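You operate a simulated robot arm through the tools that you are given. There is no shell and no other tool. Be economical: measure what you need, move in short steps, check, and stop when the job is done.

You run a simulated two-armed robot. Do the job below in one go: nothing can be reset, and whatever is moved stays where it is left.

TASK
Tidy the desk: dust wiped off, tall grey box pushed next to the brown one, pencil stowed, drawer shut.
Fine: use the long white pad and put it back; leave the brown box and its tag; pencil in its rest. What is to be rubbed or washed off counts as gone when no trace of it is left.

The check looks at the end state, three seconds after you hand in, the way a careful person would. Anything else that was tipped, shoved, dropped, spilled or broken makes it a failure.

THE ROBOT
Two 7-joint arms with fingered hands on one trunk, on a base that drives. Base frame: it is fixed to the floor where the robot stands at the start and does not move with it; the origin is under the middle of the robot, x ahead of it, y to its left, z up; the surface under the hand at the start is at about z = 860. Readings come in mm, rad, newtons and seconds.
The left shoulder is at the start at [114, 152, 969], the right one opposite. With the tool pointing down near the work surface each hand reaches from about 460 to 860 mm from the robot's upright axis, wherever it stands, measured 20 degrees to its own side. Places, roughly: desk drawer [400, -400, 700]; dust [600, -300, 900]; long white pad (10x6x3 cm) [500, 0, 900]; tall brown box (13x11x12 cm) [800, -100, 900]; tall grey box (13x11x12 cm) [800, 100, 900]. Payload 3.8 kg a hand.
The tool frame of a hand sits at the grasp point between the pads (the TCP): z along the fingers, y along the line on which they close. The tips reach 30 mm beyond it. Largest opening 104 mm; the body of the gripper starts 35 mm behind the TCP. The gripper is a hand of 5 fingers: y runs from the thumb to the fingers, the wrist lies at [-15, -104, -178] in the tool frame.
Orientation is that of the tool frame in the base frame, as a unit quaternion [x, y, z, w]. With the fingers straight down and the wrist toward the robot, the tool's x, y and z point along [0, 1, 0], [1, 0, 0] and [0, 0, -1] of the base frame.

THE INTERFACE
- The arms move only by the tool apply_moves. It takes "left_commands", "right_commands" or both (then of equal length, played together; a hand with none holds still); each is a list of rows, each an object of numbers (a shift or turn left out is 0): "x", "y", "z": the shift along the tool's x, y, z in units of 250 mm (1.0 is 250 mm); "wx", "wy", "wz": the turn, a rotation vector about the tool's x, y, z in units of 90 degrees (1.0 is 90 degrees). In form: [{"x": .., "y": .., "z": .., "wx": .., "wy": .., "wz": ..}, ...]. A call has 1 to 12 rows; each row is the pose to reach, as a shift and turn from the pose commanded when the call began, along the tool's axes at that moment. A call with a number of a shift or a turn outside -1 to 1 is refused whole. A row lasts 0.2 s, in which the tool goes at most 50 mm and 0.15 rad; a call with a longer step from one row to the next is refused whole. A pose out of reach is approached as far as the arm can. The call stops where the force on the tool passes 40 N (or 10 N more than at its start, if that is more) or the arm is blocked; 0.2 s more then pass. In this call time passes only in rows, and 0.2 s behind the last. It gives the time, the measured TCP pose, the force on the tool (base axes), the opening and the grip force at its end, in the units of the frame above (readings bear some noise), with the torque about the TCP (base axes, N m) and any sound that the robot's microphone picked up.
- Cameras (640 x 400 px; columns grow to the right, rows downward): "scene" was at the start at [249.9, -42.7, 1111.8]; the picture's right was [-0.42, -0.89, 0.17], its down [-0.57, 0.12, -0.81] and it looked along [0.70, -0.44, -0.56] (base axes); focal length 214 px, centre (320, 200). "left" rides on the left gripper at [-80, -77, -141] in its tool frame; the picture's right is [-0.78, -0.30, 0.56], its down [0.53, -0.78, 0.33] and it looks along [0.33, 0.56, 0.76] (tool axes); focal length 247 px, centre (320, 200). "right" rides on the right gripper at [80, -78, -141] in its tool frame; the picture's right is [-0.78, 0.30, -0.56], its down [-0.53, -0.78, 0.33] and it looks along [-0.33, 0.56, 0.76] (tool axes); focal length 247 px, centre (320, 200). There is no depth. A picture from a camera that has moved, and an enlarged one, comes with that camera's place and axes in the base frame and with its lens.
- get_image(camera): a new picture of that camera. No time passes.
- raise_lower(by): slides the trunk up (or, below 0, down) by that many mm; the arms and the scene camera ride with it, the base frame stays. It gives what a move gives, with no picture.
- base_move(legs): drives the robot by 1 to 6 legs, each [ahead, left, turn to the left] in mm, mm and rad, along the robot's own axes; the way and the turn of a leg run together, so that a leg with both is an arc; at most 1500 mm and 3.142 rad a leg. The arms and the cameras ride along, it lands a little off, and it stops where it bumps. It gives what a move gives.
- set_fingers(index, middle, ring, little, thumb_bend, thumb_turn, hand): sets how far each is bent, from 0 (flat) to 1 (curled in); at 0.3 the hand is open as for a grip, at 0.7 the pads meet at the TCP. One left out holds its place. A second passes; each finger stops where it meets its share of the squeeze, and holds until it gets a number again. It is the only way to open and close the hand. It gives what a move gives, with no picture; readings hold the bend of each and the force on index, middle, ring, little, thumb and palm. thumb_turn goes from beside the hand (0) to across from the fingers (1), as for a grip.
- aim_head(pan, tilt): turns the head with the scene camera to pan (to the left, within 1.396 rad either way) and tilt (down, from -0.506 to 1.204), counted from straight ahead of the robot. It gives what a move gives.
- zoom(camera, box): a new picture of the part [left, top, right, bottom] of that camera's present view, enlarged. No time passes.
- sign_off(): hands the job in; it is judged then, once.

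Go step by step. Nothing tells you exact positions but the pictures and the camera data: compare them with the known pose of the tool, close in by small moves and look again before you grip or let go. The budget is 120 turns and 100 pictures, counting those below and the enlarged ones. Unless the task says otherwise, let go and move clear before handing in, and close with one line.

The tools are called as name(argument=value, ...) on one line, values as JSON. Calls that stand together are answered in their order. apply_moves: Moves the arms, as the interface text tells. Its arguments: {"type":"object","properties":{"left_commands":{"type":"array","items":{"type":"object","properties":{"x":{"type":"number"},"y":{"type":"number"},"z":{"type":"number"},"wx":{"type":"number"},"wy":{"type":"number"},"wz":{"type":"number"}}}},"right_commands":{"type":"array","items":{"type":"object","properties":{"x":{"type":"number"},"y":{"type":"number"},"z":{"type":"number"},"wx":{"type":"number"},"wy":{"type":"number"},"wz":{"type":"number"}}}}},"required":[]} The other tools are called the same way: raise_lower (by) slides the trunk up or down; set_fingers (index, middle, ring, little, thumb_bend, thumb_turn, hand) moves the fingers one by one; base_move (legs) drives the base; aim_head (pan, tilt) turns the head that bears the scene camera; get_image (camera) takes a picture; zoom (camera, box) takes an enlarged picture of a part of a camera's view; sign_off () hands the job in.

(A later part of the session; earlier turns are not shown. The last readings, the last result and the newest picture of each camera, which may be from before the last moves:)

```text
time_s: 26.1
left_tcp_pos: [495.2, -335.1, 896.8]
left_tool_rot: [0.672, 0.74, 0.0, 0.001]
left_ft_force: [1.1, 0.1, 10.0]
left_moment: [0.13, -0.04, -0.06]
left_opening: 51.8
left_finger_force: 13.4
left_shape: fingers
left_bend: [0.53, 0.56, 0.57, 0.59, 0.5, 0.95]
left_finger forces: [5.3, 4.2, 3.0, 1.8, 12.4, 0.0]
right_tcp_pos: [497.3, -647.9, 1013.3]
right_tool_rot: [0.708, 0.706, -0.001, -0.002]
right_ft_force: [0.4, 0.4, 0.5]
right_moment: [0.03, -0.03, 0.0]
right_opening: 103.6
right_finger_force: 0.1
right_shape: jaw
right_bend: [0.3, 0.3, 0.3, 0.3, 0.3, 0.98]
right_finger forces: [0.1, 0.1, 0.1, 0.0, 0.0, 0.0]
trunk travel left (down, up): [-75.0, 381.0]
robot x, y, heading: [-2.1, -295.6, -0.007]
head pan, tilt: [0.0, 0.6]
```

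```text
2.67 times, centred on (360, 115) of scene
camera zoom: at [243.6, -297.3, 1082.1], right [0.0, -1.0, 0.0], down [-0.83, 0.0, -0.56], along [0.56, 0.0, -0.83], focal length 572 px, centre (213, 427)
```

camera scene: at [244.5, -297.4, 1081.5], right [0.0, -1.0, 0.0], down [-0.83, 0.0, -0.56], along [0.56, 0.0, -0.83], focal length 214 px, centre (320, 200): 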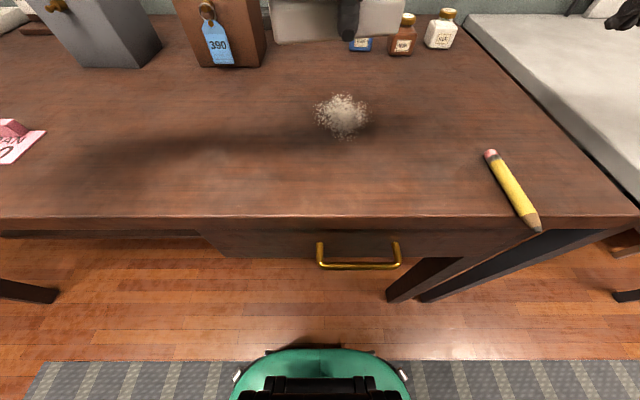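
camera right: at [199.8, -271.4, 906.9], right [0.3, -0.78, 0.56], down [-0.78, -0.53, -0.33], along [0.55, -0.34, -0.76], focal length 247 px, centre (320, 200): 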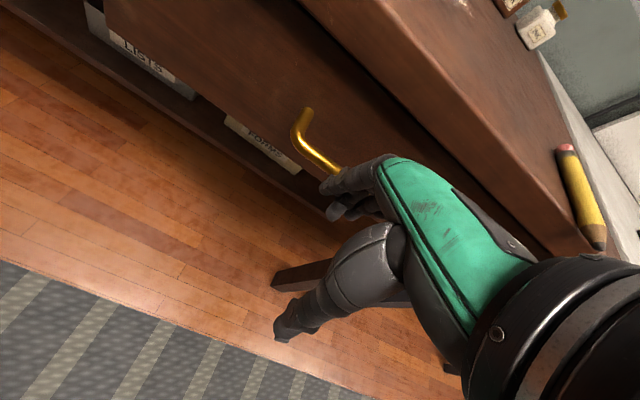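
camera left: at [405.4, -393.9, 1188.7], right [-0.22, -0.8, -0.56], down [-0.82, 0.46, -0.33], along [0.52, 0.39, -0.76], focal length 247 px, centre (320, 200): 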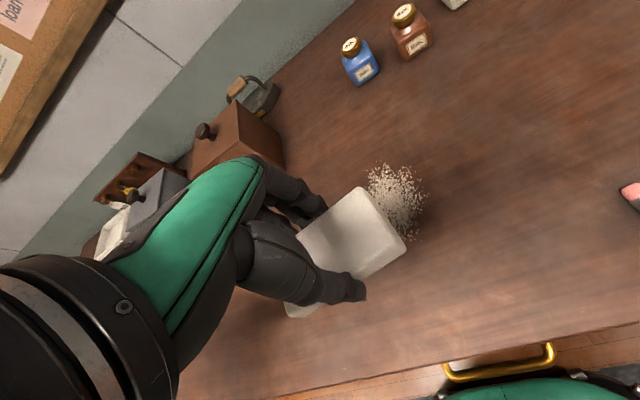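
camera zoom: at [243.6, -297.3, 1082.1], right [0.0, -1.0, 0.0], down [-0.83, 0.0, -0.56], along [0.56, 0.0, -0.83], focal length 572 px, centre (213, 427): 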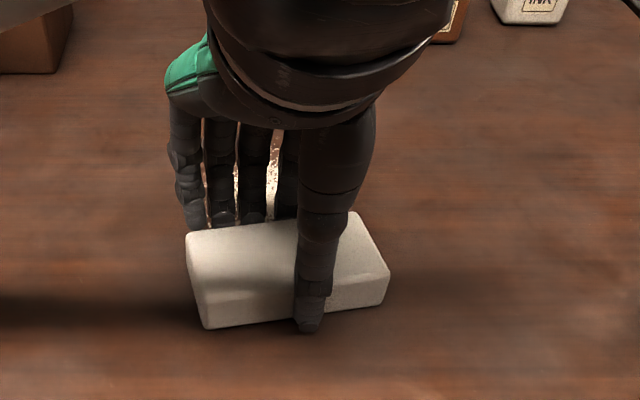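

The pad touches with about 10 N. I sweep forward and back over the dust in overlapping strokes.

apply_moves(left_commands=[{"y": 0.1}, {"y": 0.2}, {"y": 0.32}, {"y": 0.44}, {"y": 0.55}, {"y": 0.55, "x": 0.1}, {"y": 0.42, "x": 0.1}, {"y": 0.28, "x": 0.1}, {"y": 0.14, "x": 0.1}, {"y": 0.0, "x": 0.1}])

apply_moves(left_commands=[{"x": -0.1}, {"x": -0.2}, {"x": -0.2, "y": 0.12}, {"x": -0.2, "y": 0.24}, {"x": -0.2, "y": 0.36}, {"x": -0.2, "y": 0.48}, {"x": -0.2, "y": 0.55}, {"x": -0.1, "y": 0.55}, {"x": -0.1, "y": 0.42}, {"x": -0.1, "y": 0.28}, {"x": -0.1, "y": 0.14}, {"x": -0.1, "y": 0.0}])

get_image(camera="left")

```text
time_s: 28.2
left_tcp_pos: [533.9, -328.1, 894.9]
left_tool_rot: [0.684, 0.729, -0.007, 0.014]
left_ft_force: [1.4, 1.1, 5.0]
left_moment: [0.13, -0.18, -0.01]
left_opening: 52.2
left_finger_force: 14.4
left_shape: fingers
left_bend: [0.54, 0.56, 0.57, 0.59, 0.5, 0.95]
left_finger forces: [5.1, 8.3, 2.4, 0.9, 11.9, 0.0]
right_tcp_pos: [499.8, -663.1, 1010.5]
right_tool_rot: [0.716, 0.698, -0.006, -0.001]
right_ft_force: [0.1, 0.1, -0.8]
right_moment: [-0.01, 0.0, -0.02]
right_opening: 103.6
right_finger_force: 0.1
right_shape: jaw
right_bend: [0.3, 0.3, 0.3, 0.3, 0.3, 0.97]
right_finger forces: [0.0, 0.1, 0.1, 0.0, 0.0, 0.0]
trunk travel left (down, up): [-75.0, 381.0]
robot x, y, heading: [8.7, -307.9, -0.025]
head pan, tilt: [0.0, 0.6]
stopped in row 10 (left hand): the force on the tool passed its limit at 60 N (the readings are from after the stop); the commanded pose is now the measured one
```

```text
time_s: 30.3
left_tcp_pos: [611.6, -329.0, 1006.8]
left_tool_rot: [0.668, 0.736, 0.066, 0.088]
left_ft_force: [0.2, -0.1, 0.1]
left_moment: [0.01, -0.01, 0.02]
left_opening: 52.1
left_finger_force: 12.2
left_shape: fingers
left_bend: [0.54, 0.56, 0.57, 0.59, 0.5, 0.95]
left_finger forces: [5.0, 3.7, 2.3, 0.9, 11.9, 0.0]
right_tcp_pos: [486.0, -656.2, 1021.4]
right_tool_rot: [0.71, 0.704, 0.003, 0.006]
right_ft_force: [0.3, -0.2, 0.6]
right_moment: [0.02, 0.0, 0.0]
right_opening: 104.0
right_finger_force: 0.1
right_shape: jaw
right_bend: [0.3, 0.3, 0.3, 0.3, 0.3, 0.97]
right_finger forces: [0.0, 0.0, 0.0, 0.0, 0.1, 0.0]
trunk travel left (down, up): [-75.0, 381.0]
robot x, y, heading: [8.9, -305.0, -0.006]
head pan, tilt: [0.0, 0.6]
stopped in row 10 (left hand): the arm was blocked; the commanded pose is now the measured one
```

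```text
66 pictures are left
camera left: at [513.2, -413.3, 1130.8], right [-0.09, -0.81, -0.58], down [-0.73, 0.45, -0.51], along [0.67, 0.37, -0.64], focal length 247 px, centre (320, 200)
```

left: 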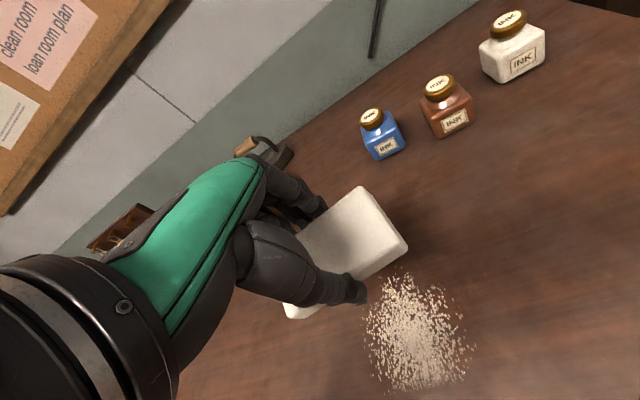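

The strokes ended with the arm blocked and the hand lifted and tilted, and the dust is still there. I look before moving again.

get_image(camera="scene")

get_image(camera="right")

```text
65 pictures are left
camera scene: at [231.5, -308.8, 1086.2], right [-0.01, -1.0, 0.0], down [-0.82, 0.01, -0.57], along [0.57, 0.0, -0.82], focal length 214 px, centre (320, 200)
```

scene: 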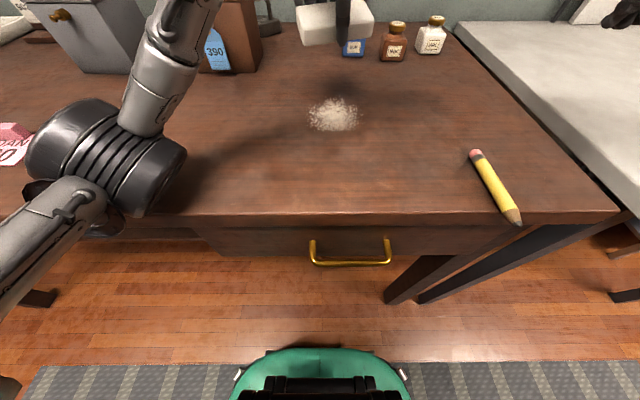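

```text
64 pictures are left
camera right: at [406.6, -574.3, 1161.2], right [0.28, -0.78, 0.56], down [-0.78, -0.53, -0.34], along [0.56, -0.34, -0.75], focal length 247 px, centre (320, 200)
```

right: 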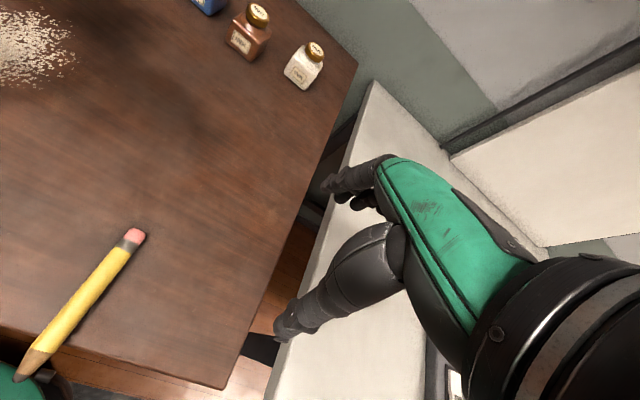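

The left elbow is low and caught the desk's front edge. I raise the trunk and shift the base right so the arm works with its elbow clear.

raise_lower(by=200)

base_move(legs=[[-80, -170, 0]])

aim_head(pan=0.3, tilt=0.6)

get_image(camera="scene")

```text
time_s: 32.5
left_tcp_pos: [629.1, -336.3, 1183.4]
left_tool_rot: [0.675, 0.732, 0.052, 0.075]
left_ft_force: [0.2, 0.7, -0.3]
left_moment: [0.02, -0.01, -0.04]
left_opening: 51.8
left_finger_force: 11.1
left_shape: fingers
left_bend: [0.54, 0.56, 0.57, 0.59, 0.5, 0.95]
left_finger forces: [5.0, 3.5, 2.2, 0.7, 11.8, 0.0]
right_tcp_pos: [502.4, -660.2, 1212.2]
right_tool_rot: [0.712, 0.702, -0.006, -0.002]
right_ft_force: [0.6, -0.2, -0.6]
right_moment: [0.0, 0.01, -0.01]
right_opening: 104.1
right_finger_force: 0.0
right_shape: jaw
right_bend: [0.3, 0.3, 0.3, 0.3, 0.3, 0.97]
right_finger forces: [0.0, 0.0, 0.0, 0.0, 0.0, 0.0]
trunk travel left (down, up): [-275.0, 181.0]
robot x, y, heading: [9.3, -306.9, -0.014]
head pan, tilt: [0.0, 0.6]
```

```text
time_s: 34.0
left_tcp_pos: [547.2, -502.4, 1185.1]
left_tool_rot: [0.674, 0.733, 0.051, 0.075]
left_ft_force: [-1.0, 0.5, 0.0]
left_moment: [-0.02, 0.01, -0.03]
left_opening: 51.8
left_finger_force: 11.6
left_shape: fingers
left_bend: [0.54, 0.56, 0.57, 0.59, 0.5, 0.95]
left_finger forces: [5.1, 3.5, 2.1, 0.9, 11.8, 0.0]
right_tcp_pos: [422.0, -826.6, 1213.0]
right_tool_rot: [0.711, 0.703, -0.004, 0.0]
right_ft_force: [0.3, 0.1, 0.8]
right_moment: [-0.05, -0.01, 0.02]
right_opening: 103.8
right_finger_force: 0.0
right_shape: jaw
right_bend: [0.3, 0.3, 0.3, 0.3, 0.3, 0.97]
right_finger forces: [0.1, 0.1, 0.1, 0.0, 0.0, 0.0]
trunk travel left (down, up): [-275.0, 181.0]
robot x, y, heading: [-73.1, -476.3, -0.012]
head pan, tilt: [0.0, 0.6]
```

```text
time_s: 34.8
left_tcp_pos: [547.6, -505.1, 1185.4]
left_tool_rot: [0.674, 0.733, 0.053, 0.075]
left_ft_force: [1.3, 0.5, 0.0]
left_moment: [0.01, 0.02, -0.04]
left_opening: 52.0
left_finger_force: 12.2
left_shape: fingers
left_bend: [0.54, 0.56, 0.57, 0.59, 0.5, 0.95]
left_finger forces: [5.2, 3.5, 2.2, 0.9, 11.8, 0.0]
right_tcp_pos: [421.1, -828.0, 1212.4]
right_tool_rot: [0.712, 0.702, -0.004, -0.001]
right_ft_force: [0.1, 0.5, -0.2]
right_moment: [-0.01, -0.01, 0.0]
right_opening: 104.1
right_finger_force: 0.1
right_shape: jaw
right_bend: [0.3, 0.3, 0.3, 0.3, 0.3, 0.97]
right_finger forces: [0.0, 0.0, 0.0, 0.0, 0.0, 0.0]
trunk travel left (down, up): [-275.0, 181.0]
robot x, y, heading: [-78.4, -477.4, -0.013]
head pan, tilt: [0.3, 0.6]
```

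```text
63 pictures are left
camera scene: at [49.2, -451.2, 1345.0], right [0.28, -0.96, -0.03], down [-0.61, -0.16, -0.77], along [0.74, 0.23, -0.63], focal length 214 px, centre (320, 200)
```

scene: 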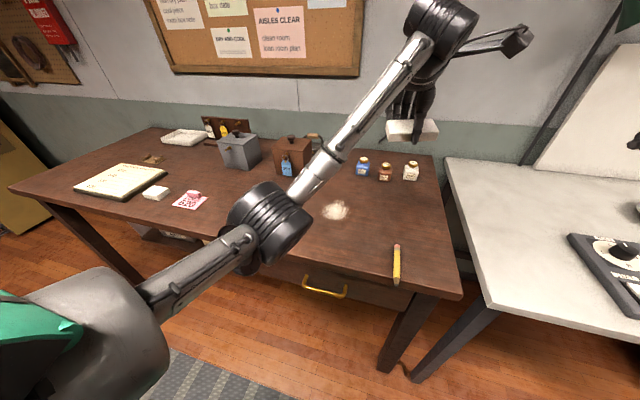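

Everything on the desk looks undisturbed. I level the hand again and bring the pad to just in front of the dust, at height.

apply_moves(left_commands=[{"x": 0.12, "y": -0.043, "z": 0.113, "wx": 0.038, "wy": 0.008, "wz": -0.003}, {"x": 0.239, "y": -0.086, "z": 0.226, "wx": 0.076, "wy": 0.017, "wz": -0.005}, {"x": 0.358, "y": -0.129, "z": 0.339, "wx": 0.114, "wy": 0.025, "wz": -0.008}, {"x": 0.478, "y": -0.172, "z": 0.452, "wx": 0.114, "wy": 0.025, "wz": -0.008}, {"x": 0.597, "y": -0.215, "z": 0.565, "wx": 0.114, "wy": 0.025, "wz": -0.008}, {"x": 0.717, "y": -0.258, "z": 0.677, "wx": 0.114, "wy": 0.025, "wz": -0.008}])

get_image(camera="scene")

```text
time_s: 36.2
left_tcp_pos: [497.4, -333.3, 999.9]
left_tool_rot: [0.672, 0.74, -0.001, 0.001]
left_ft_force: [0.4, 1.0, -0.5]
left_moment: [0.03, -0.01, 0.02]
left_opening: 51.5
left_finger_force: 11.2
left_shape: fingers
left_bend: [0.54, 0.56, 0.57, 0.59, 0.5, 0.95]
left_finger forces: [5.1, 3.5, 2.3, 0.8, 11.6, 0.1]
right_tcp_pos: [421.1, -826.3, 1214.3]
right_tool_rot: [0.712, 0.703, -0.005, 0.0]
right_ft_force: [-0.1, 0.6, -0.7]
right_moment: [-0.01, 0.01, -0.02]
right_opening: 103.6
right_finger_force: 0.1
right_shape: jaw
right_bend: [0.3, 0.3, 0.3, 0.3, 0.3, 0.97]
right_finger forces: [0.0, 0.1, 0.0, 0.0, 0.0, 0.1]
trunk travel left (down, up): [-275.0, 181.0]
robot x, y, heading: [-73.4, -472.2, -0.011]
head pan, tilt: [0.3, 0.6]
```

```text
62 pictures are left
camera scene: at [49.3, -449.4, 1345.0], right [0.28, -0.96, -0.03], down [-0.61, -0.16, -0.77], along [0.74, 0.23, -0.63], focal length 214 px, centre (320, 200)
```

scene: 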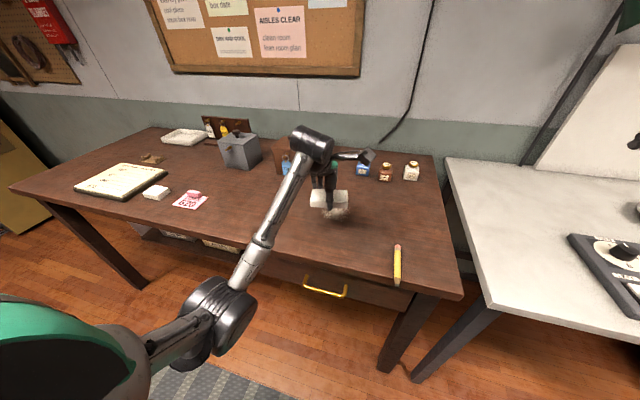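

The elbow is now clear of the desk. I lower to light contact and make one stroke forward over the dust.

apply_moves(left_commands=[{"z": 0.15}, {"z": 0.3}, {"z": 0.38}, {"z": 0.41}, {"z": 0.418}])

apply_moves(left_commands=[{"y": 0.1}, {"y": 0.2}, {"y": 0.32}, {"y": 0.44}, {"y": 0.55}])

zoom(camera="scene", box=[200, 120, 440, 310])

```text
time_s: 37.4
left_tcp_pos: [499.6, -335.9, 897.2]
left_tool_rot: [0.672, 0.741, 0.0, 0.0]
left_ft_force: [0.4, 0.1, -0.5]
left_moment: [0.0, -0.01, 0.01]
left_opening: 51.8
left_finger_force: 11.2
left_shape: fingers
left_bend: [0.54, 0.56, 0.57, 0.59, 0.5, 0.95]
left_finger forces: [5.1, 3.8, 2.2, 0.7, 11.6, 0.0]
right_tcp_pos: [419.2, -826.7, 1213.4]
right_tool_rot: [0.711, 0.703, -0.004, -0.001]
right_ft_force: [0.7, 0.2, 0.2]
right_moment: [0.02, -0.04, 0.02]
right_opening: 103.8
right_finger_force: 0.0
right_shape: jaw
right_bend: [0.3, 0.3, 0.3, 0.3, 0.3, 0.97]
right_finger forces: [0.0, 0.0, 0.1, 0.0, 0.0, 0.1]
trunk travel left (down, up): [-275.0, 181.0]
robot x, y, heading: [-75.7, -474.7, -0.01]
head pan, tilt: [0.3, 0.6]
```

```text
time_s: 38.6
left_tcp_pos: [637.4, -323.3, 896.0]
left_tool_rot: [0.671, 0.741, 0.0, 0.001]
left_ft_force: [-0.1, -0.5, 0.8]
left_moment: [0.0, 0.0, -0.03]
left_opening: 51.7
left_finger_force: 12.5
left_shape: fingers
left_bend: [0.54, 0.56, 0.57, 0.59, 0.5, 0.95]
left_finger forces: [5.0, 5.0, 2.1, 0.8, 11.9, 0.0]
right_tcp_pos: [421.5, -826.4, 1213.8]
right_tool_rot: [0.711, 0.703, -0.004, 0.0]
right_ft_force: [-1.2, 0.3, 0.0]
right_moment: [-0.01, 0.02, -0.01]
right_opening: 103.9
right_finger_force: 0.1
right_shape: jaw
right_bend: [0.3, 0.3, 0.3, 0.3, 0.3, 0.97]
right_finger forces: [0.1, 0.0, 0.1, 0.0, 0.1, 0.0]
trunk travel left (down, up): [-275.0, 181.0]
robot x, y, heading: [-75.4, -476.6, -0.006]
head pan, tilt: [0.3, 0.6]
```

```text
2.11 times, centred on (320, 215) of scene
camera zoom: at [49.9, -450.7, 1345.0], right [0.28, -0.96, -0.03], down [-0.61, -0.16, -0.77], along [0.74, 0.23, -0.63], focal length 452 px, centre (320, 168)
```

zoom: 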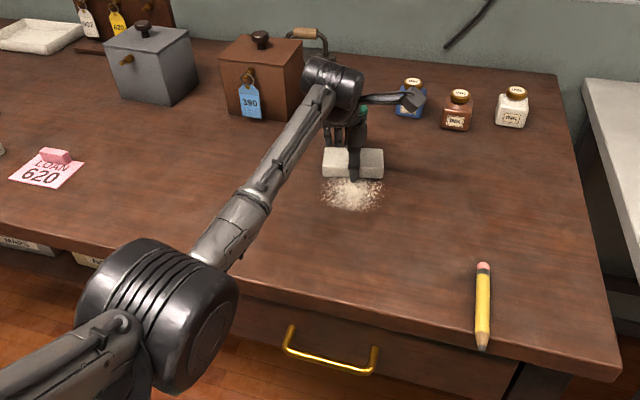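

No contact force was read, so the pad glided above the dust. I lift, return to the front and press down in small increments.

apply_moves(left_commands=[{"z": 0.008}, {"z": 0.014}, {"z": 0.02}])

```text
time_s: 39.4
left_tcp_pos: [636.7, -322.4, 894.6]
left_tool_rot: [0.672, 0.741, 0.001, 0.004]
left_ft_force: [1.6, 0.2, 15.1]
left_moment: [0.16, -0.44, -0.01]
left_opening: 52.0
left_finger_force: 17.3
left_shape: fingers
left_bend: [0.54, 0.55, 0.57, 0.59, 0.5, 0.95]
left_finger forces: [5.4, 14.3, 2.3, 0.9, 11.6, 0.0]
right_tcp_pos: [419.5, -827.4, 1213.2]
right_tool_rot: [0.711, 0.703, -0.004, -0.001]
right_ft_force: [-0.2, -0.6, 0.2]
right_moment: [0.0, -0.01, -0.01]
right_opening: 103.7
right_finger_force: 0.1
right_shape: jaw
right_bend: [0.3, 0.3, 0.3, 0.3, 0.3, 0.97]
right_finger forces: [0.0, 0.1, 0.0, 0.0, 0.1, 0.0]
trunk travel left (down, up): [-275.0, 181.0]
robot x, y, heading: [-72.0, -476.4, -0.015]
head pan, tilt: [0.3, 0.6]
```

Contact is about 15 N, towards the far edge. I stroke back over the dust and look at the effect.

apply_moves(left_commands=[{"y": -0.1}, {"y": -0.2}, {"y": -0.32}, {"y": -0.44}, {"y": -0.55}, {"y": -0.65}])

zoom(camera="scene", box=[200, 120, 440, 310])

get_image(camera="left")

```text
time_s: 40.8
left_tcp_pos: [474.3, -337.7, 894.3]
left_tool_rot: [0.672, 0.741, 0.001, 0.003]
left_ft_force: [9.0, 1.2, 21.4]
left_moment: [0.28, -0.82, -0.11]
left_opening: 51.8
left_finger_force: 20.3
left_shape: fingers
left_bend: [0.53, 0.53, 0.56, 0.59, 0.51, 0.95]
left_finger forces: [6.8, 18.6, 3.5, 2.0, 10.2, 0.1]
right_tcp_pos: [419.3, -828.3, 1213.7]
right_tool_rot: [0.712, 0.702, -0.003, 0.0]
right_ft_force: [-0.8, -0.2, 0.0]
right_moment: [-0.01, -0.03, -0.01]
right_opening: 103.7
right_finger_force: 0.2
right_shape: jaw
right_bend: [0.3, 0.3, 0.3, 0.3, 0.3, 0.97]
right_finger forces: [0.0, 0.0, 0.0, 0.0, 0.0, 0.1]
trunk travel left (down, up): [-275.0, 181.0]
robot x, y, heading: [-73.1, -471.7, -0.01]
head pan, tilt: [0.3, 0.6]
```

```text
2.11 times, centred on (320, 215) of scene
camera zoom: at [47.6, -451.1, 1345.3], right [0.28, -0.96, -0.03], down [-0.61, -0.16, -0.78], along [0.74, 0.23, -0.63], focal length 452 px, centre (320, 168)
```

zoom: 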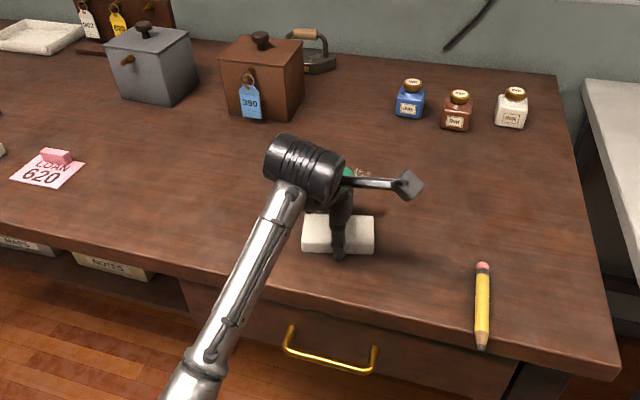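

```text
59 pictures are left
camera left: at [402.8, -425.5, 1035.1], right [-0.22, -0.8, -0.56], down [-0.82, 0.46, -0.34], along [0.53, 0.38, -0.76], focal length 247 px, centre (320, 200)
```

left: 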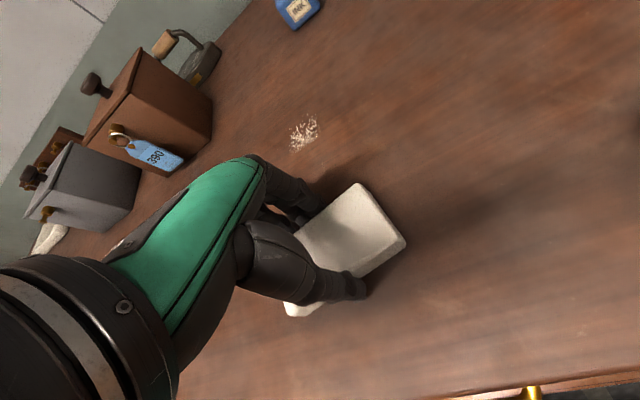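

Nearly all of it is gone, with a remnant near [618, -342]. I sweep farther forward and back over it.

apply_moves(left_commands=[{"y": 0.16}, {"y": 0.32}, {"y": 0.44}, {"y": 0.54}, {"y": 0.64}, {"y": 0.74}, {"y": 0.82}])

apply_moves(left_commands=[{"x": -0.06, "y": -0.05}, {"x": -0.06, "y": -0.15}, {"x": -0.06, "y": -0.25}, {"x": -0.06, "y": -0.35}, {"x": -0.06, "y": -0.47}, {"x": -0.06, "y": -0.6}, {"x": -0.06, "y": -0.72}])

get_image(camera="left")

```text
time_s: 42.4
left_tcp_pos: [675.2, -317.8, 894.6]
left_tool_rot: [0.672, 0.74, 0.001, 0.003]
left_ft_force: [-2.3, -0.6, 8.1]
left_moment: [0.08, -0.07, -0.01]
left_opening: 52.0
left_finger_force: 15.6
left_shape: fingers
left_bend: [0.55, 0.57, 0.58, 0.6, 0.49, 0.95]
left_finger forces: [4.4, 11.6, 1.6, 0.3, 13.3, 0.1]
left hand out of reach, approached as far as the arm can: row 7
right_tcp_pos: [420.9, -828.8, 1213.5]
right_tool_rot: [0.711, 0.703, -0.003, -0.001]
right_ft_force: [0.9, -0.1, -0.1]
right_moment: [0.01, -0.02, -0.01]
right_opening: 103.8
right_finger_force: 0.0
right_shape: jaw
right_bend: [0.3, 0.3, 0.3, 0.3, 0.3, 0.97]
right_finger forces: [0.1, 0.0, 0.1, 0.0, 0.0, 0.1]
trunk travel left (down, up): [-275.0, 181.0]
robot x, y, heading: [-71.2, -474.9, -0.01]
head pan, tilt: [0.3, 0.6]
```

```text
time_s: 44.0
left_tcp_pos: [496.8, -349.9, 893.7]
left_tool_rot: [0.672, 0.741, 0.001, 0.001]
left_ft_force: [4.2, 0.3, 14.6]
left_moment: [0.16, -0.51, -0.05]
left_opening: 51.3
left_finger_force: 17.7
left_shape: fingers
left_bend: [0.54, 0.55, 0.57, 0.59, 0.5, 0.95]
left_finger forces: [6.1, 14.0, 2.7, 1.2, 11.1, 0.0]
right_tcp_pos: [419.2, -827.2, 1214.2]
right_tool_rot: [0.711, 0.703, -0.003, 0.0]
right_ft_force: [-0.1, 0.1, 0.2]
right_moment: [0.01, -0.05, 0.03]
right_opening: 103.7
right_finger_force: 0.1
right_shape: jaw
right_bend: [0.3, 0.3, 0.3, 0.3, 0.3, 0.97]
right_finger forces: [0.0, 0.1, 0.0, 0.0, 0.1, 0.0]
trunk travel left (down, up): [-275.0, 181.0]
robot x, y, heading: [-72.8, -475.5, -0.014]
head pan, tilt: [0.3, 0.6]
```

```text
58 pictures are left
camera left: at [425.7, -437.2, 1035.5], right [-0.22, -0.8, -0.56], down [-0.82, 0.46, -0.34], along [0.52, 0.39, -0.76], focal length 247 px, centre (320, 200)
```

left: 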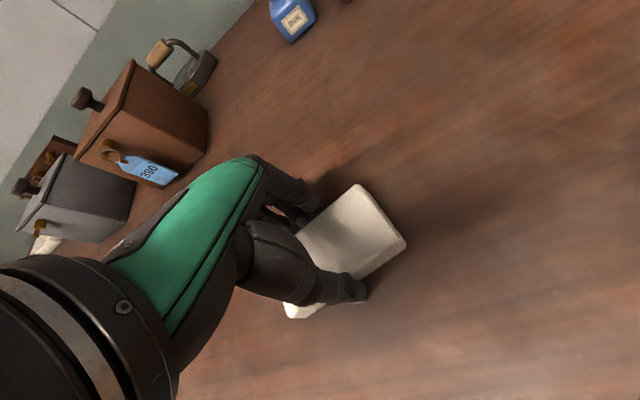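

The area looks clean. I lift the pad and check the surface closely from above.

apply_moves(left_commands=[{"z": -0.15}, {"z": -0.3}, {"z": -0.45}, {"z": -0.5}])

base_move(legs=[[-22, 340, 0.01]])

aim_head(pan=-0.3, tilt=0.6)

get_image(camera="scene")

get_image(camera="left")

```text
time_s: 45.0
left_tcp_pos: [496.8, -348.9, 1017.1]
left_tool_rot: [0.671, 0.741, -0.001, 0.0]
left_ft_force: [-0.2, 0.3, -1.0]
left_moment: [-0.04, 0.01, 0.0]
left_opening: 51.5
left_finger_force: 11.2
left_shape: fingers
left_bend: [0.54, 0.56, 0.57, 0.59, 0.5, 0.95]
left_finger forces: [5.0, 3.6, 2.1, 0.6, 11.6, 0.0]
right_tcp_pos: [420.7, -826.2, 1212.5]
right_tool_rot: [0.711, 0.703, -0.003, -0.001]
right_ft_force: [0.3, 0.0, 0.4]
right_moment: [-0.01, 0.02, 0.0]
right_opening: 103.7
right_finger_force: 0.2
right_shape: jaw
right_bend: [0.3, 0.3, 0.3, 0.3, 0.3, 0.97]
right_finger forces: [0.1, 0.0, 0.1, 0.0, 0.0, 0.0]
trunk travel left (down, up): [-275.0, 181.0]
robot x, y, heading: [-75.0, -472.9, -0.006]
head pan, tilt: [0.3, 0.6]
```

```text
time_s: 47.2
left_tcp_pos: [477.2, -5.4, 1016.3]
left_tool_rot: [0.667, 0.745, 0.0, 0.001]
left_ft_force: [-0.5, 0.2, 0.9]
left_moment: [0.0, 0.0, -0.02]
left_opening: 51.5
left_finger_force: 11.6
left_shape: fingers
left_bend: [0.54, 0.56, 0.57, 0.59, 0.5, 0.95]
left_finger forces: [5.2, 3.6, 2.1, 0.6, 11.6, 0.0]
right_tcp_pos: [405.3, -486.5, 1212.3]
right_tool_rot: [0.708, 0.706, -0.004, 0.0]
right_ft_force: [0.5, -0.7, 1.4]
right_moment: [0.02, 0.01, 0.02]
right_opening: 103.8
right_finger_force: 0.0
right_shape: jaw
right_bend: [0.3, 0.3, 0.3, 0.3, 0.3, 0.97]
right_finger forces: [0.1, 0.1, 0.0, 0.0, 0.0, 0.0]
trunk travel left (down, up): [-275.0, 181.0]
robot x, y, heading: [-94.1, -136.6, -0.002]
head pan, tilt: [0.3, 0.6]
```

```text
time_s: 48.2
left_tcp_pos: [476.1, -6.7, 1017.0]
left_tool_rot: [0.667, 0.745, 0.0, 0.001]
left_ft_force: [-0.6, -0.6, -1.1]
left_moment: [0.0, 0.0, -0.01]
left_opening: 52.1
left_finger_force: 11.5
left_shape: fingers
left_bend: [0.54, 0.56, 0.57, 0.59, 0.5, 0.95]
left_finger forces: [5.2, 3.5, 2.1, 0.6, 11.7, 0.1]
right_tcp_pos: [405.8, -484.8, 1212.5]
right_tool_rot: [0.707, 0.708, -0.004, 0.0]
right_ft_force: [0.0, -0.7, 0.5]
right_moment: [0.0, -0.01, -0.01]
right_opening: 103.7
right_finger_force: 0.1
right_shape: jaw
right_bend: [0.3, 0.3, 0.3, 0.3, 0.3, 0.97]
right_finger forces: [0.1, 0.0, 0.1, 0.1, 0.0, 0.0]
trunk travel left (down, up): [-275.0, 181.0]
robot x, y, heading: [-97.7, -140.6, 0.005]
head pan, tilt: [-0.3, 0.6]
```

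```text
57 pictures are left
camera scene: at [29.3, -165.0, 1345.0], right [-0.29, -0.96, 0.03], down [-0.61, 0.17, -0.77], along [0.74, -0.24, -0.63], focal length 214 px, centre (320, 200)
```

scene: 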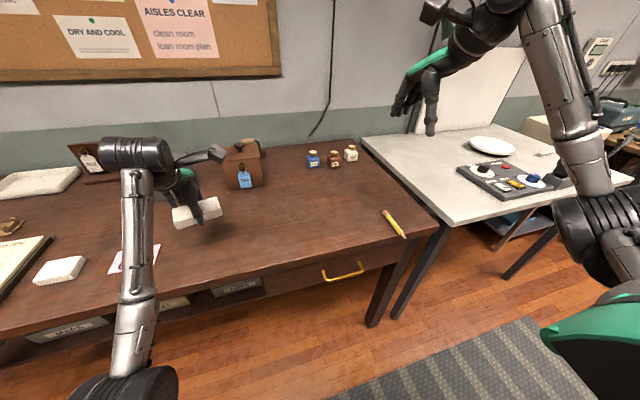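

```text
56 pictures are left
camera left: at [407.4, -93.6, 1158.1], right [-0.21, -0.8, -0.56], down [-0.83, 0.45, -0.33], along [0.52, 0.39, -0.76], focal length 247 px, centre (320, 200)
```

left: 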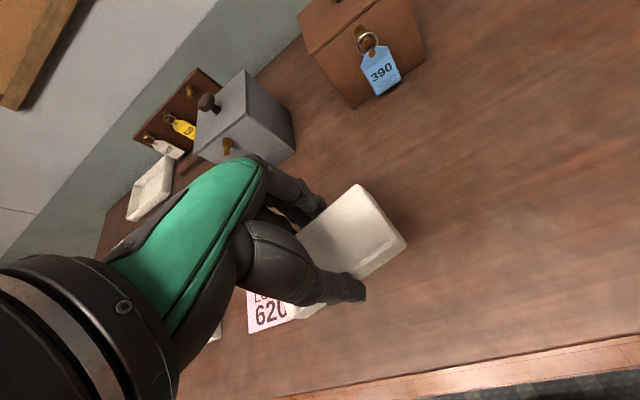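

I zoom in on the wiped area before putting the pad back.

zoom(camera="scene", box=[230, 145, 420, 264])

zoom(camera="left", box=[400, 0, 640, 150])

```text
3.36 times, centred on (325, 204) of scene
camera zoom: at [29.3, -165.0, 1345.0], right [-0.29, -0.96, 0.03], down [-0.61, 0.17, -0.77], along [0.74, -0.24, -0.63], focal length 721 px, centre (303, 185)
```

zoom: 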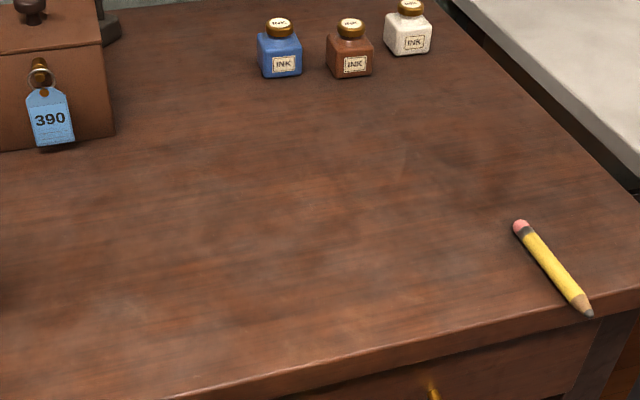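

```text
2.67 times, centred on (520, 75) of left
camera zoom: at [407.4, -93.6, 1158.1], right [-0.21, -0.8, -0.56], down [-0.83, 0.45, -0.33], along [0.52, 0.39, -0.76], focal length 659 px, centre (-213, 533)
```

zoom: 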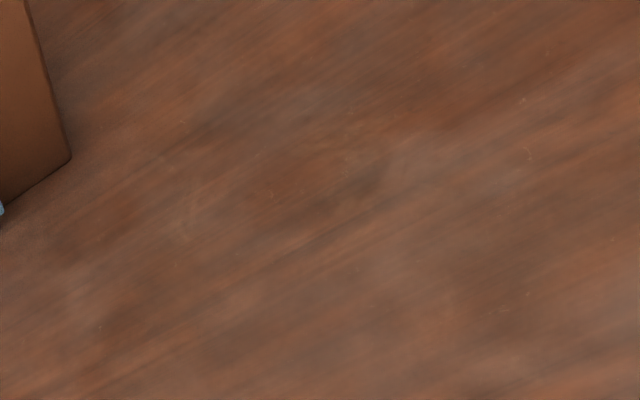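

The dust is gone. I put the pad back at its original spot, [475, -10], with the original yaw.

apply_moves(left_commands=[{"x": -0.012, "y": -0.004, "z": 0.17, "wz": 0.009}, {"x": -0.012, "y": -0.004, "z": 0.34, "wz": 0.009}, {"x": -0.012, "y": -0.004, "z": 0.44, "wz": 0.009}, {"x": -0.012, "y": -0.004, "z": 0.475, "wz": 0.009}, {"x": -0.012, "y": -0.004, "z": 0.485, "wz": 0.009}])

get_image(camera="left")

```text
time_s: 49.5
left_tcp_pos: [474.9, -9.3, 896.0]
left_tool_rot: [0.672, 0.74, 0.0, 0.001]
left_ft_force: [0.2, -0.9, 0.0]
left_moment: [-0.01, -0.02, 0.04]
left_opening: 51.7
left_finger_force: 11.1
left_shape: fingers
left_bend: [0.54, 0.56, 0.57, 0.59, 0.5, 0.95]
left_finger forces: [5.1, 3.5, 2.0, 0.5, 11.5, 0.0]
right_tcp_pos: [405.5, -485.5, 1213.5]
right_tool_rot: [0.707, 0.707, -0.005, 0.0]
right_ft_force: [0.4, 0.1, -0.5]
right_moment: [-0.02, 0.0, 0.0]
right_opening: 103.6
right_finger_force: 0.1
right_shape: jaw
right_bend: [0.3, 0.3, 0.3, 0.3, 0.3, 0.97]
right_finger forces: [0.0, 0.0, 0.1, 0.0, 0.0, 0.0]
trunk travel left (down, up): [-275.0, 181.0]
robot x, y, heading: [-92.4, -140.6, -0.0]
head pan, tilt: [-0.3, 0.6]
```

```text
53 pictures are left
camera left: at [405.3, -96.0, 1037.2], right [-0.22, -0.8, -0.56], down [-0.82, 0.46, -0.33], along [0.52, 0.38, -0.76], focal length 247 px, centre (320, 200)
```

left: 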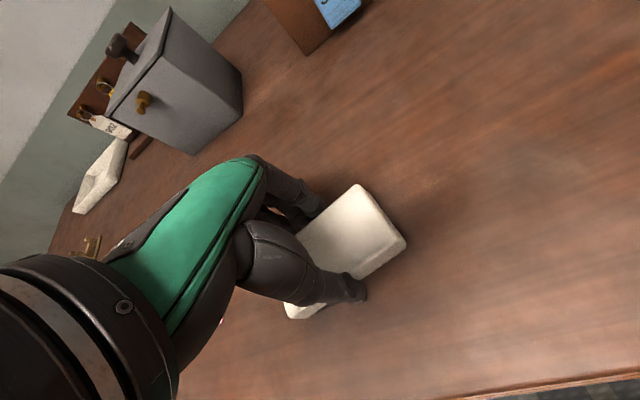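

The pad is just above the surface in nearly its original place. I lower it 2 mm to touch and open the hand.

apply_moves(left_commands=[{"z": 0.006}, {"z": 0.01}])

set_fingers(hand="left", index=0.3, middle=0.3, ring=0.3, little=0.3, thumb_bend=0.3)

apply_moves(left_commands=[{"z": -0.1}, {"z": -0.25}, {"z": -0.4}, {"z": -0.55}, {"z": -0.7}])

get_image(camera="left")

```text
time_s: 50.0
left_tcp_pos: [475.1, -10.0, 894.7]
left_tool_rot: [0.672, 0.74, 0.0, 0.001]
left_ft_force: [0.8, 0.5, 7.8]
left_moment: [0.13, -0.24, 0.03]
left_opening: 51.6
left_finger_force: 15.2
left_shape: fingers
left_bend: [0.54, 0.56, 0.57, 0.59, 0.5, 0.95]
left_finger forces: [5.1, 9.9, 2.1, 0.6, 11.7, 0.0]
right_tcp_pos: [405.2, -483.9, 1214.2]
right_tool_rot: [0.707, 0.707, -0.004, -0.001]
right_ft_force: [-0.5, -0.5, -0.3]
right_moment: [-0.01, -0.01, 0.01]
right_opening: 103.6
right_finger_force: 0.0
right_shape: jaw
right_bend: [0.3, 0.3, 0.3, 0.3, 0.3, 0.97]
right_finger forces: [0.0, 0.0, 0.0, 0.1, 0.0, 0.1]
trunk travel left (down, up): [-275.0, 181.0]
robot x, y, heading: [-91.6, -136.7, -0.0]
head pan, tilt: [-0.3, 0.6]
```

```text
time_s: 51.0
left_tcp_pos: [474.0, -10.3, 893.1]
left_tool_rot: [0.672, 0.74, -0.001, 0.0]
left_ft_force: [0.7, 0.3, -0.1]
left_moment: [0.02, 0.01, -0.03]
left_opening: 102.7
left_finger_force: 0.0
left_shape: fingers
left_bend: [0.3, 0.3, 0.3, 0.3, 0.3, 0.97]
left_finger forces: [0.1, 0.0, 0.0, 0.0, 0.1, 0.1]
right_tcp_pos: [405.2, -484.3, 1212.2]
right_tool_rot: [0.707, 0.707, -0.004, 0.0]
right_ft_force: [0.4, 0.1, -0.3]
right_moment: [-0.03, 0.0, -0.01]
right_opening: 103.7
right_finger_force: 0.1
right_shape: jaw
right_bend: [0.3, 0.3, 0.3, 0.3, 0.3, 0.97]
right_finger forces: [0.0, 0.0, 0.0, 0.1, 0.1, 0.0]
trunk travel left (down, up): [-275.0, 181.0]
robot x, y, heading: [-93.2, -136.7, -0.0]
head pan, tilt: [-0.3, 0.6]
```

```text
time_s: 52.2
left_tcp_pos: [474.6, -9.4, 1068.3]
left_tool_rot: [0.673, 0.74, -0.001, 0.001]
left_ft_force: [0.4, -0.5, 0.7]
left_moment: [0.01, 0.0, 0.01]
left_opening: 102.9
left_finger_force: 0.1
left_shape: fingers
left_bend: [0.3, 0.3, 0.3, 0.3, 0.3, 0.97]
left_finger forces: [0.0, 0.0, 0.1, 0.0, 0.0, 0.0]
right_tcp_pos: [405.1, -485.5, 1213.0]
right_tool_rot: [0.707, 0.707, -0.005, 0.0]
right_ft_force: [-0.3, -0.5, -0.3]
right_moment: [0.0, -0.01, 0.0]
right_opening: 104.0
right_finger_force: 0.1
right_shape: jaw
right_bend: [0.3, 0.3, 0.3, 0.3, 0.3, 0.97]
right_finger forces: [0.0, 0.0, 0.0, 0.0, 0.1, 0.0]
trunk travel left (down, up): [-275.0, 181.0]
robot x, y, heading: [-92.6, -139.0, -0.003]
head pan, tilt: [-0.3, 0.6]
```

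```text
52 pictures are left
camera left: at [405.6, -96.1, 1209.4], right [-0.22, -0.8, -0.56], down [-0.82, 0.46, -0.33], along [0.52, 0.38, -0.76], focal length 247 px, centre (320, 200)
```

left: 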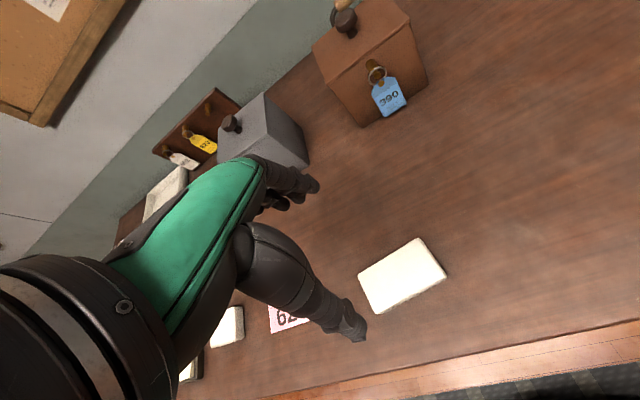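

The pad is back in place. Next the grey box: I turn the left hand so the finger backs face right (-y) and take a fresh view of the boxes.

apply_moves(left_commands=[{"z": -0.05, "wz": 0.09}, {"z": -0.1, "wz": 0.18}, {"z": -0.15, "wz": 0.27}, {"z": -0.2, "wz": 0.36}, {"z": -0.2, "wz": 0.45}, {"z": -0.2, "wz": 0.54}, {"z": -0.2, "wz": 0.63}, {"z": -0.2, "wz": 0.72}, {"z": -0.2, "wz": 0.81}, {"z": -0.2, "wz": 0.9}, {"z": -0.2, "wz": 0.98}, {"z": -0.2, "wz": 1.0}])

aim_head(pan=0.5, tilt=0.6)

get_image(camera="scene")

```text
time_s: 54.9
left_tcp_pos: [475.6, -9.1, 1117.5]
left_tool_rot: [0.999, 0.047, 0.001, 0.001]
left_ft_force: [-0.5, 0.4, 0.4]
left_moment: [-0.01, 0.02, 0.0]
left_opening: 102.6
left_finger_force: 0.1
left_shape: fingers
left_bend: [0.3, 0.3, 0.3, 0.3, 0.3, 0.97]
left_finger forces: [0.0, 0.0, 0.1, 0.0, 0.0, 0.0]
right_tcp_pos: [404.7, -484.8, 1213.1]
right_tool_rot: [0.707, 0.707, -0.005, -0.001]
right_ft_force: [0.0, -0.1, 0.2]
right_moment: [0.01, 0.03, 0.03]
right_opening: 103.7
right_finger_force: 0.1
right_shape: jaw
right_bend: [0.3, 0.3, 0.3, 0.3, 0.3, 0.97]
right_finger forces: [0.0, 0.1, 0.0, 0.0, 0.0, 0.0]
trunk travel left (down, up): [-275.0, 181.0]
robot x, y, heading: [-95.5, -138.5, 0.005]
head pan, tilt: [-0.3, 0.6]
```

```text
time_s: 56.0
left_tcp_pos: [475.4, -9.2, 1119.6]
left_tool_rot: [0.999, 0.048, 0.0, 0.001]
left_ft_force: [0.0, -0.7, -0.2]
left_moment: [-0.01, 0.0, -0.01]
left_opening: 102.7
left_finger_force: 0.0
left_shape: fingers
left_bend: [0.3, 0.3, 0.3, 0.3, 0.3, 0.97]
left_finger forces: [0.0, 0.1, 0.1, 0.1, 0.1, 0.0]
right_tcp_pos: [404.3, -485.3, 1212.3]
right_tool_rot: [0.707, 0.707, -0.004, 0.0]
right_ft_force: [-0.8, -0.8, 0.3]
right_moment: [0.03, 0.0, -0.01]
right_opening: 103.9
right_finger_force: 0.1
right_shape: jaw
right_bend: [0.3, 0.3, 0.3, 0.3, 0.3, 0.97]
right_finger forces: [0.0, 0.0, 0.1, 0.1, 0.0, 0.0]
trunk travel left (down, up): [-275.0, 181.0]
robot x, y, heading: [-95.7, -135.4, -0.001]
head pan, tilt: [0.499, 0.6]
```

```text
51 pictures are left
camera scene: at [22.6, -96.3, 1345.6], right [0.48, -0.88, -0.04], down [-0.57, -0.27, -0.78], along [0.67, 0.39, -0.63], focal length 214 px, centre (320, 200)
```

scene: 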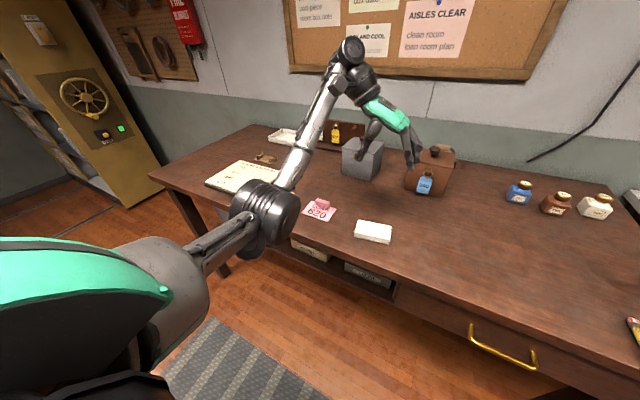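

The rotation works. To reach the far boxes I pitch the hand 45° forward and move the base to about [60, 180] so the fingers can lie flat along the grey box's left side.

apply_moves(left_commands=[{"wz": 0.06}])

apply_moves(left_commands=[{"wy": 0.09}, {"wy": 0.18}, {"wy": 0.27}, {"wy": 0.36}, {"wy": 0.44}, {"wy": 0.5}])

base_move(legs=[[0, 320, 0], [150, 0, 0]])

aim_head(pan=-0.1, tilt=0.5)

get_image(camera="scene")

get_image(camera="left")

```text
time_s: 56.4
left_tcp_pos: [475.6, -9.3, 1118.5]
left_tool_rot: [1.0, 0.0, -0.001, 0.001]
left_ft_force: [0.3, -0.6, 0.2]
left_moment: [0.04, 0.0, 0.01]
left_opening: 103.1
left_finger_force: 0.0
left_shape: fingers
left_bend: [0.3, 0.3, 0.3, 0.3, 0.3, 0.97]
left_finger forces: [0.0, 0.0, 0.0, 0.0, 0.0, 0.0]
right_tcp_pos: [405.5, -485.2, 1212.0]
right_tool_rot: [0.708, 0.707, -0.004, 0.0]
right_ft_force: [-0.2, -0.3, 0.8]
right_moment: [-0.01, -0.02, 0.04]
right_opening: 104.1
right_finger_force: 0.0
right_shape: jaw
right_bend: [0.3, 0.3, 0.3, 0.3, 0.3, 0.97]
right_finger forces: [0.0, 0.1, 0.0, 0.1, 0.0, 0.0]
trunk travel left (down, up): [-275.0, 181.0]
robot x, y, heading: [-92.3, -136.5, -0.003]
head pan, tilt: [0.499, 0.6]
```

```text
time_s: 57.8
left_tcp_pos: [475.1, -7.6, 1118.7]
left_tool_rot: [0.924, 0.0, 0.383, 0.001]
left_ft_force: [-0.1, 0.6, 0.5]
left_moment: [0.04, 0.0, -0.01]
left_opening: 102.7
left_finger_force: 0.1
left_shape: fingers
left_bend: [0.3, 0.3, 0.3, 0.3, 0.3, 0.97]
left_finger forces: [0.0, 0.1, 0.0, 0.0, 0.0, 0.0]
right_tcp_pos: [404.6, -485.5, 1213.4]
right_tool_rot: [0.707, 0.707, -0.004, 0.0]
right_ft_force: [0.9, -0.4, 0.0]
right_moment: [0.02, 0.02, -0.01]
right_opening: 104.1
right_finger_force: 0.0
right_shape: jaw
right_bend: [0.3, 0.3, 0.3, 0.3, 0.3, 0.97]
right_finger forces: [0.0, 0.0, 0.0, 0.0, 0.0, 0.0]
trunk travel left (down, up): [-275.0, 181.0]
robot x, y, heading: [-94.3, -135.6, -0.0]
head pan, tilt: [0.499, 0.6]
```

```text
time_s: 60.9
left_tcp_pos: [626.7, 310.8, 1118.7]
left_tool_rot: [0.924, 0.0, 0.383, 0.001]
left_ft_force: [0.1, 0.1, -0.4]
left_moment: [0.03, -0.03, 0.01]
left_opening: 102.7
left_finger_force: 0.1
left_shape: fingers
left_bend: [0.3, 0.3, 0.3, 0.3, 0.3, 0.97]
left_finger forces: [0.0, 0.0, 0.0, 0.0, 0.0, 0.0]
right_tcp_pos: [555.6, -164.8, 1213.7]
right_tool_rot: [0.708, 0.706, -0.004, 0.0]
right_ft_force: [0.4, 0.3, -0.6]
right_moment: [-0.01, 0.01, 0.03]
right_opening: 104.0
right_finger_force: 0.0
right_shape: jaw
right_bend: [0.3, 0.3, 0.3, 0.3, 0.3, 0.97]
right_finger forces: [0.0, 0.0, 0.0, 0.0, 0.0, 0.0]
trunk travel left (down, up): [-275.0, 181.0]
robot x, y, heading: [56.9, 178.6, -0.001]
head pan, tilt: [0.499, 0.6]
```

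```text
time_s: 61.9
left_tcp_pos: [627.8, 311.4, 1118.7]
left_tool_rot: [0.924, 0.001, 0.383, 0.0]
left_ft_force: [-0.2, -0.5, -0.1]
left_moment: [0.02, -0.01, -0.01]
left_opening: 102.9
left_finger_force: 0.0
left_shape: fingers
left_bend: [0.3, 0.3, 0.3, 0.3, 0.3, 0.97]
left_finger forces: [0.0, 0.0, 0.0, 0.0, 0.0, 0.1]
right_tcp_pos: [557.6, -163.5, 1214.1]
right_tool_rot: [0.707, 0.707, -0.004, 0.0]
right_ft_force: [0.0, -0.8, 0.2]
right_moment: [0.0, 0.03, 0.02]
right_opening: 103.6
right_finger_force: 0.1
right_shape: jaw
right_bend: [0.3, 0.3, 0.3, 0.3, 0.3, 0.97]
right_finger forces: [0.1, 0.0, 0.0, 0.0, 0.0, 0.0]
trunk travel left (down, up): [-275.0, 181.0]
robot x, y, heading: [57.9, 181.1, -0.005]
head pan, tilt: [-0.099, 0.499]
```

```text
50 pictures are left
camera scene: at [188.1, 173.1, 1353.5], right [-0.1, -0.99, 0.01], down [-0.55, 0.05, -0.83], along [0.83, -0.09, -0.55], focal length 214 px, centre (320, 200)
```

scene: 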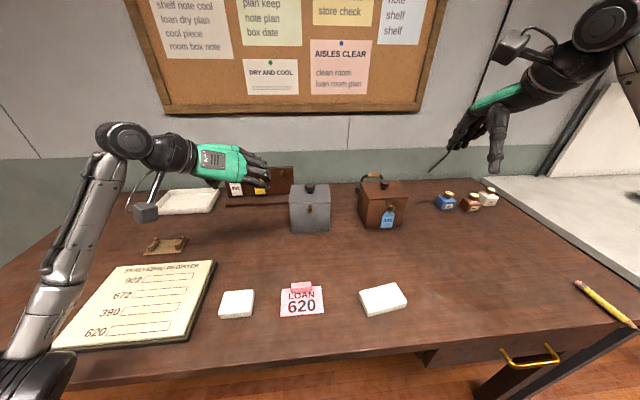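

```text
49 pictures are left
camera left: at [470.9, 389.4, 1161.4], right [-0.15, 0.29, -0.94], down [0.61, 0.78, 0.14], along [0.77, -0.56, -0.3], focal length 247 px, centre (320, 200)
```

left: 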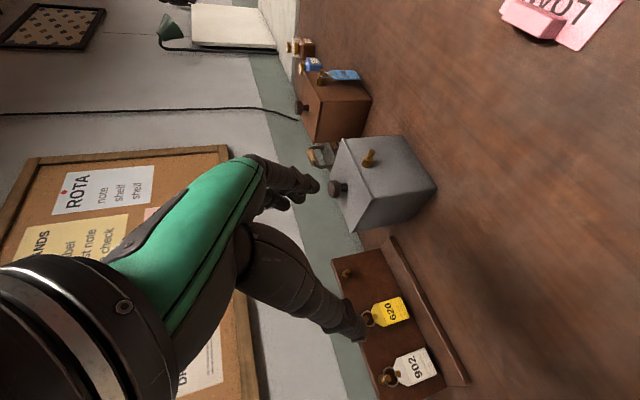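

The left hand is poised left of the grey box. I zoom in to measure both boxes.

zoom(camera="scene", box=[220, 150, 440, 260])

zoom(camera="scene", box=[120, 200, 240, 270])

```text
2.91 times, centred on (330, 205) of scene
camera zoom: at [188.1, 173.1, 1353.5], right [-0.1, -0.99, 0.01], down [-0.55, 0.05, -0.83], along [0.83, -0.09, -0.55], focal length 624 px, centre (291, 186)
```

zoom: 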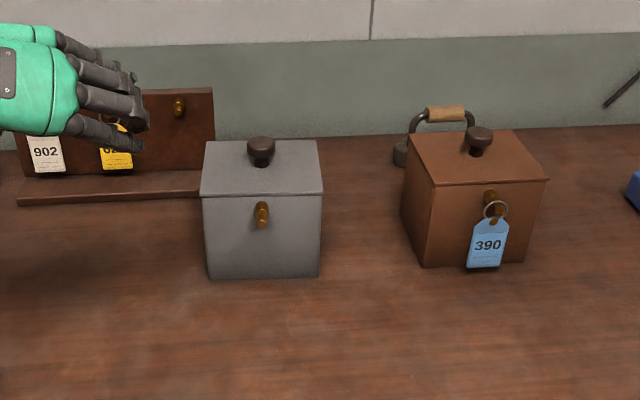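

```text
5.33 times, centred on (180, 235) of scene
camera zoom: at [188.1, 173.1, 1353.5], right [-0.1, -0.99, 0.01], down [-0.55, 0.05, -0.83], along [0.83, -0.09, -0.55], focal length 1144 px, centre (1067, 13)
```

zoom: 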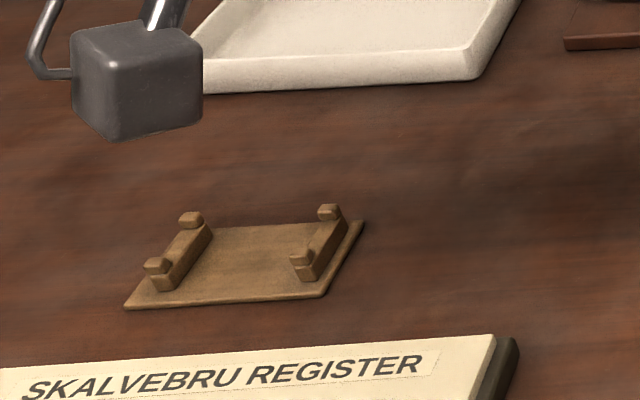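

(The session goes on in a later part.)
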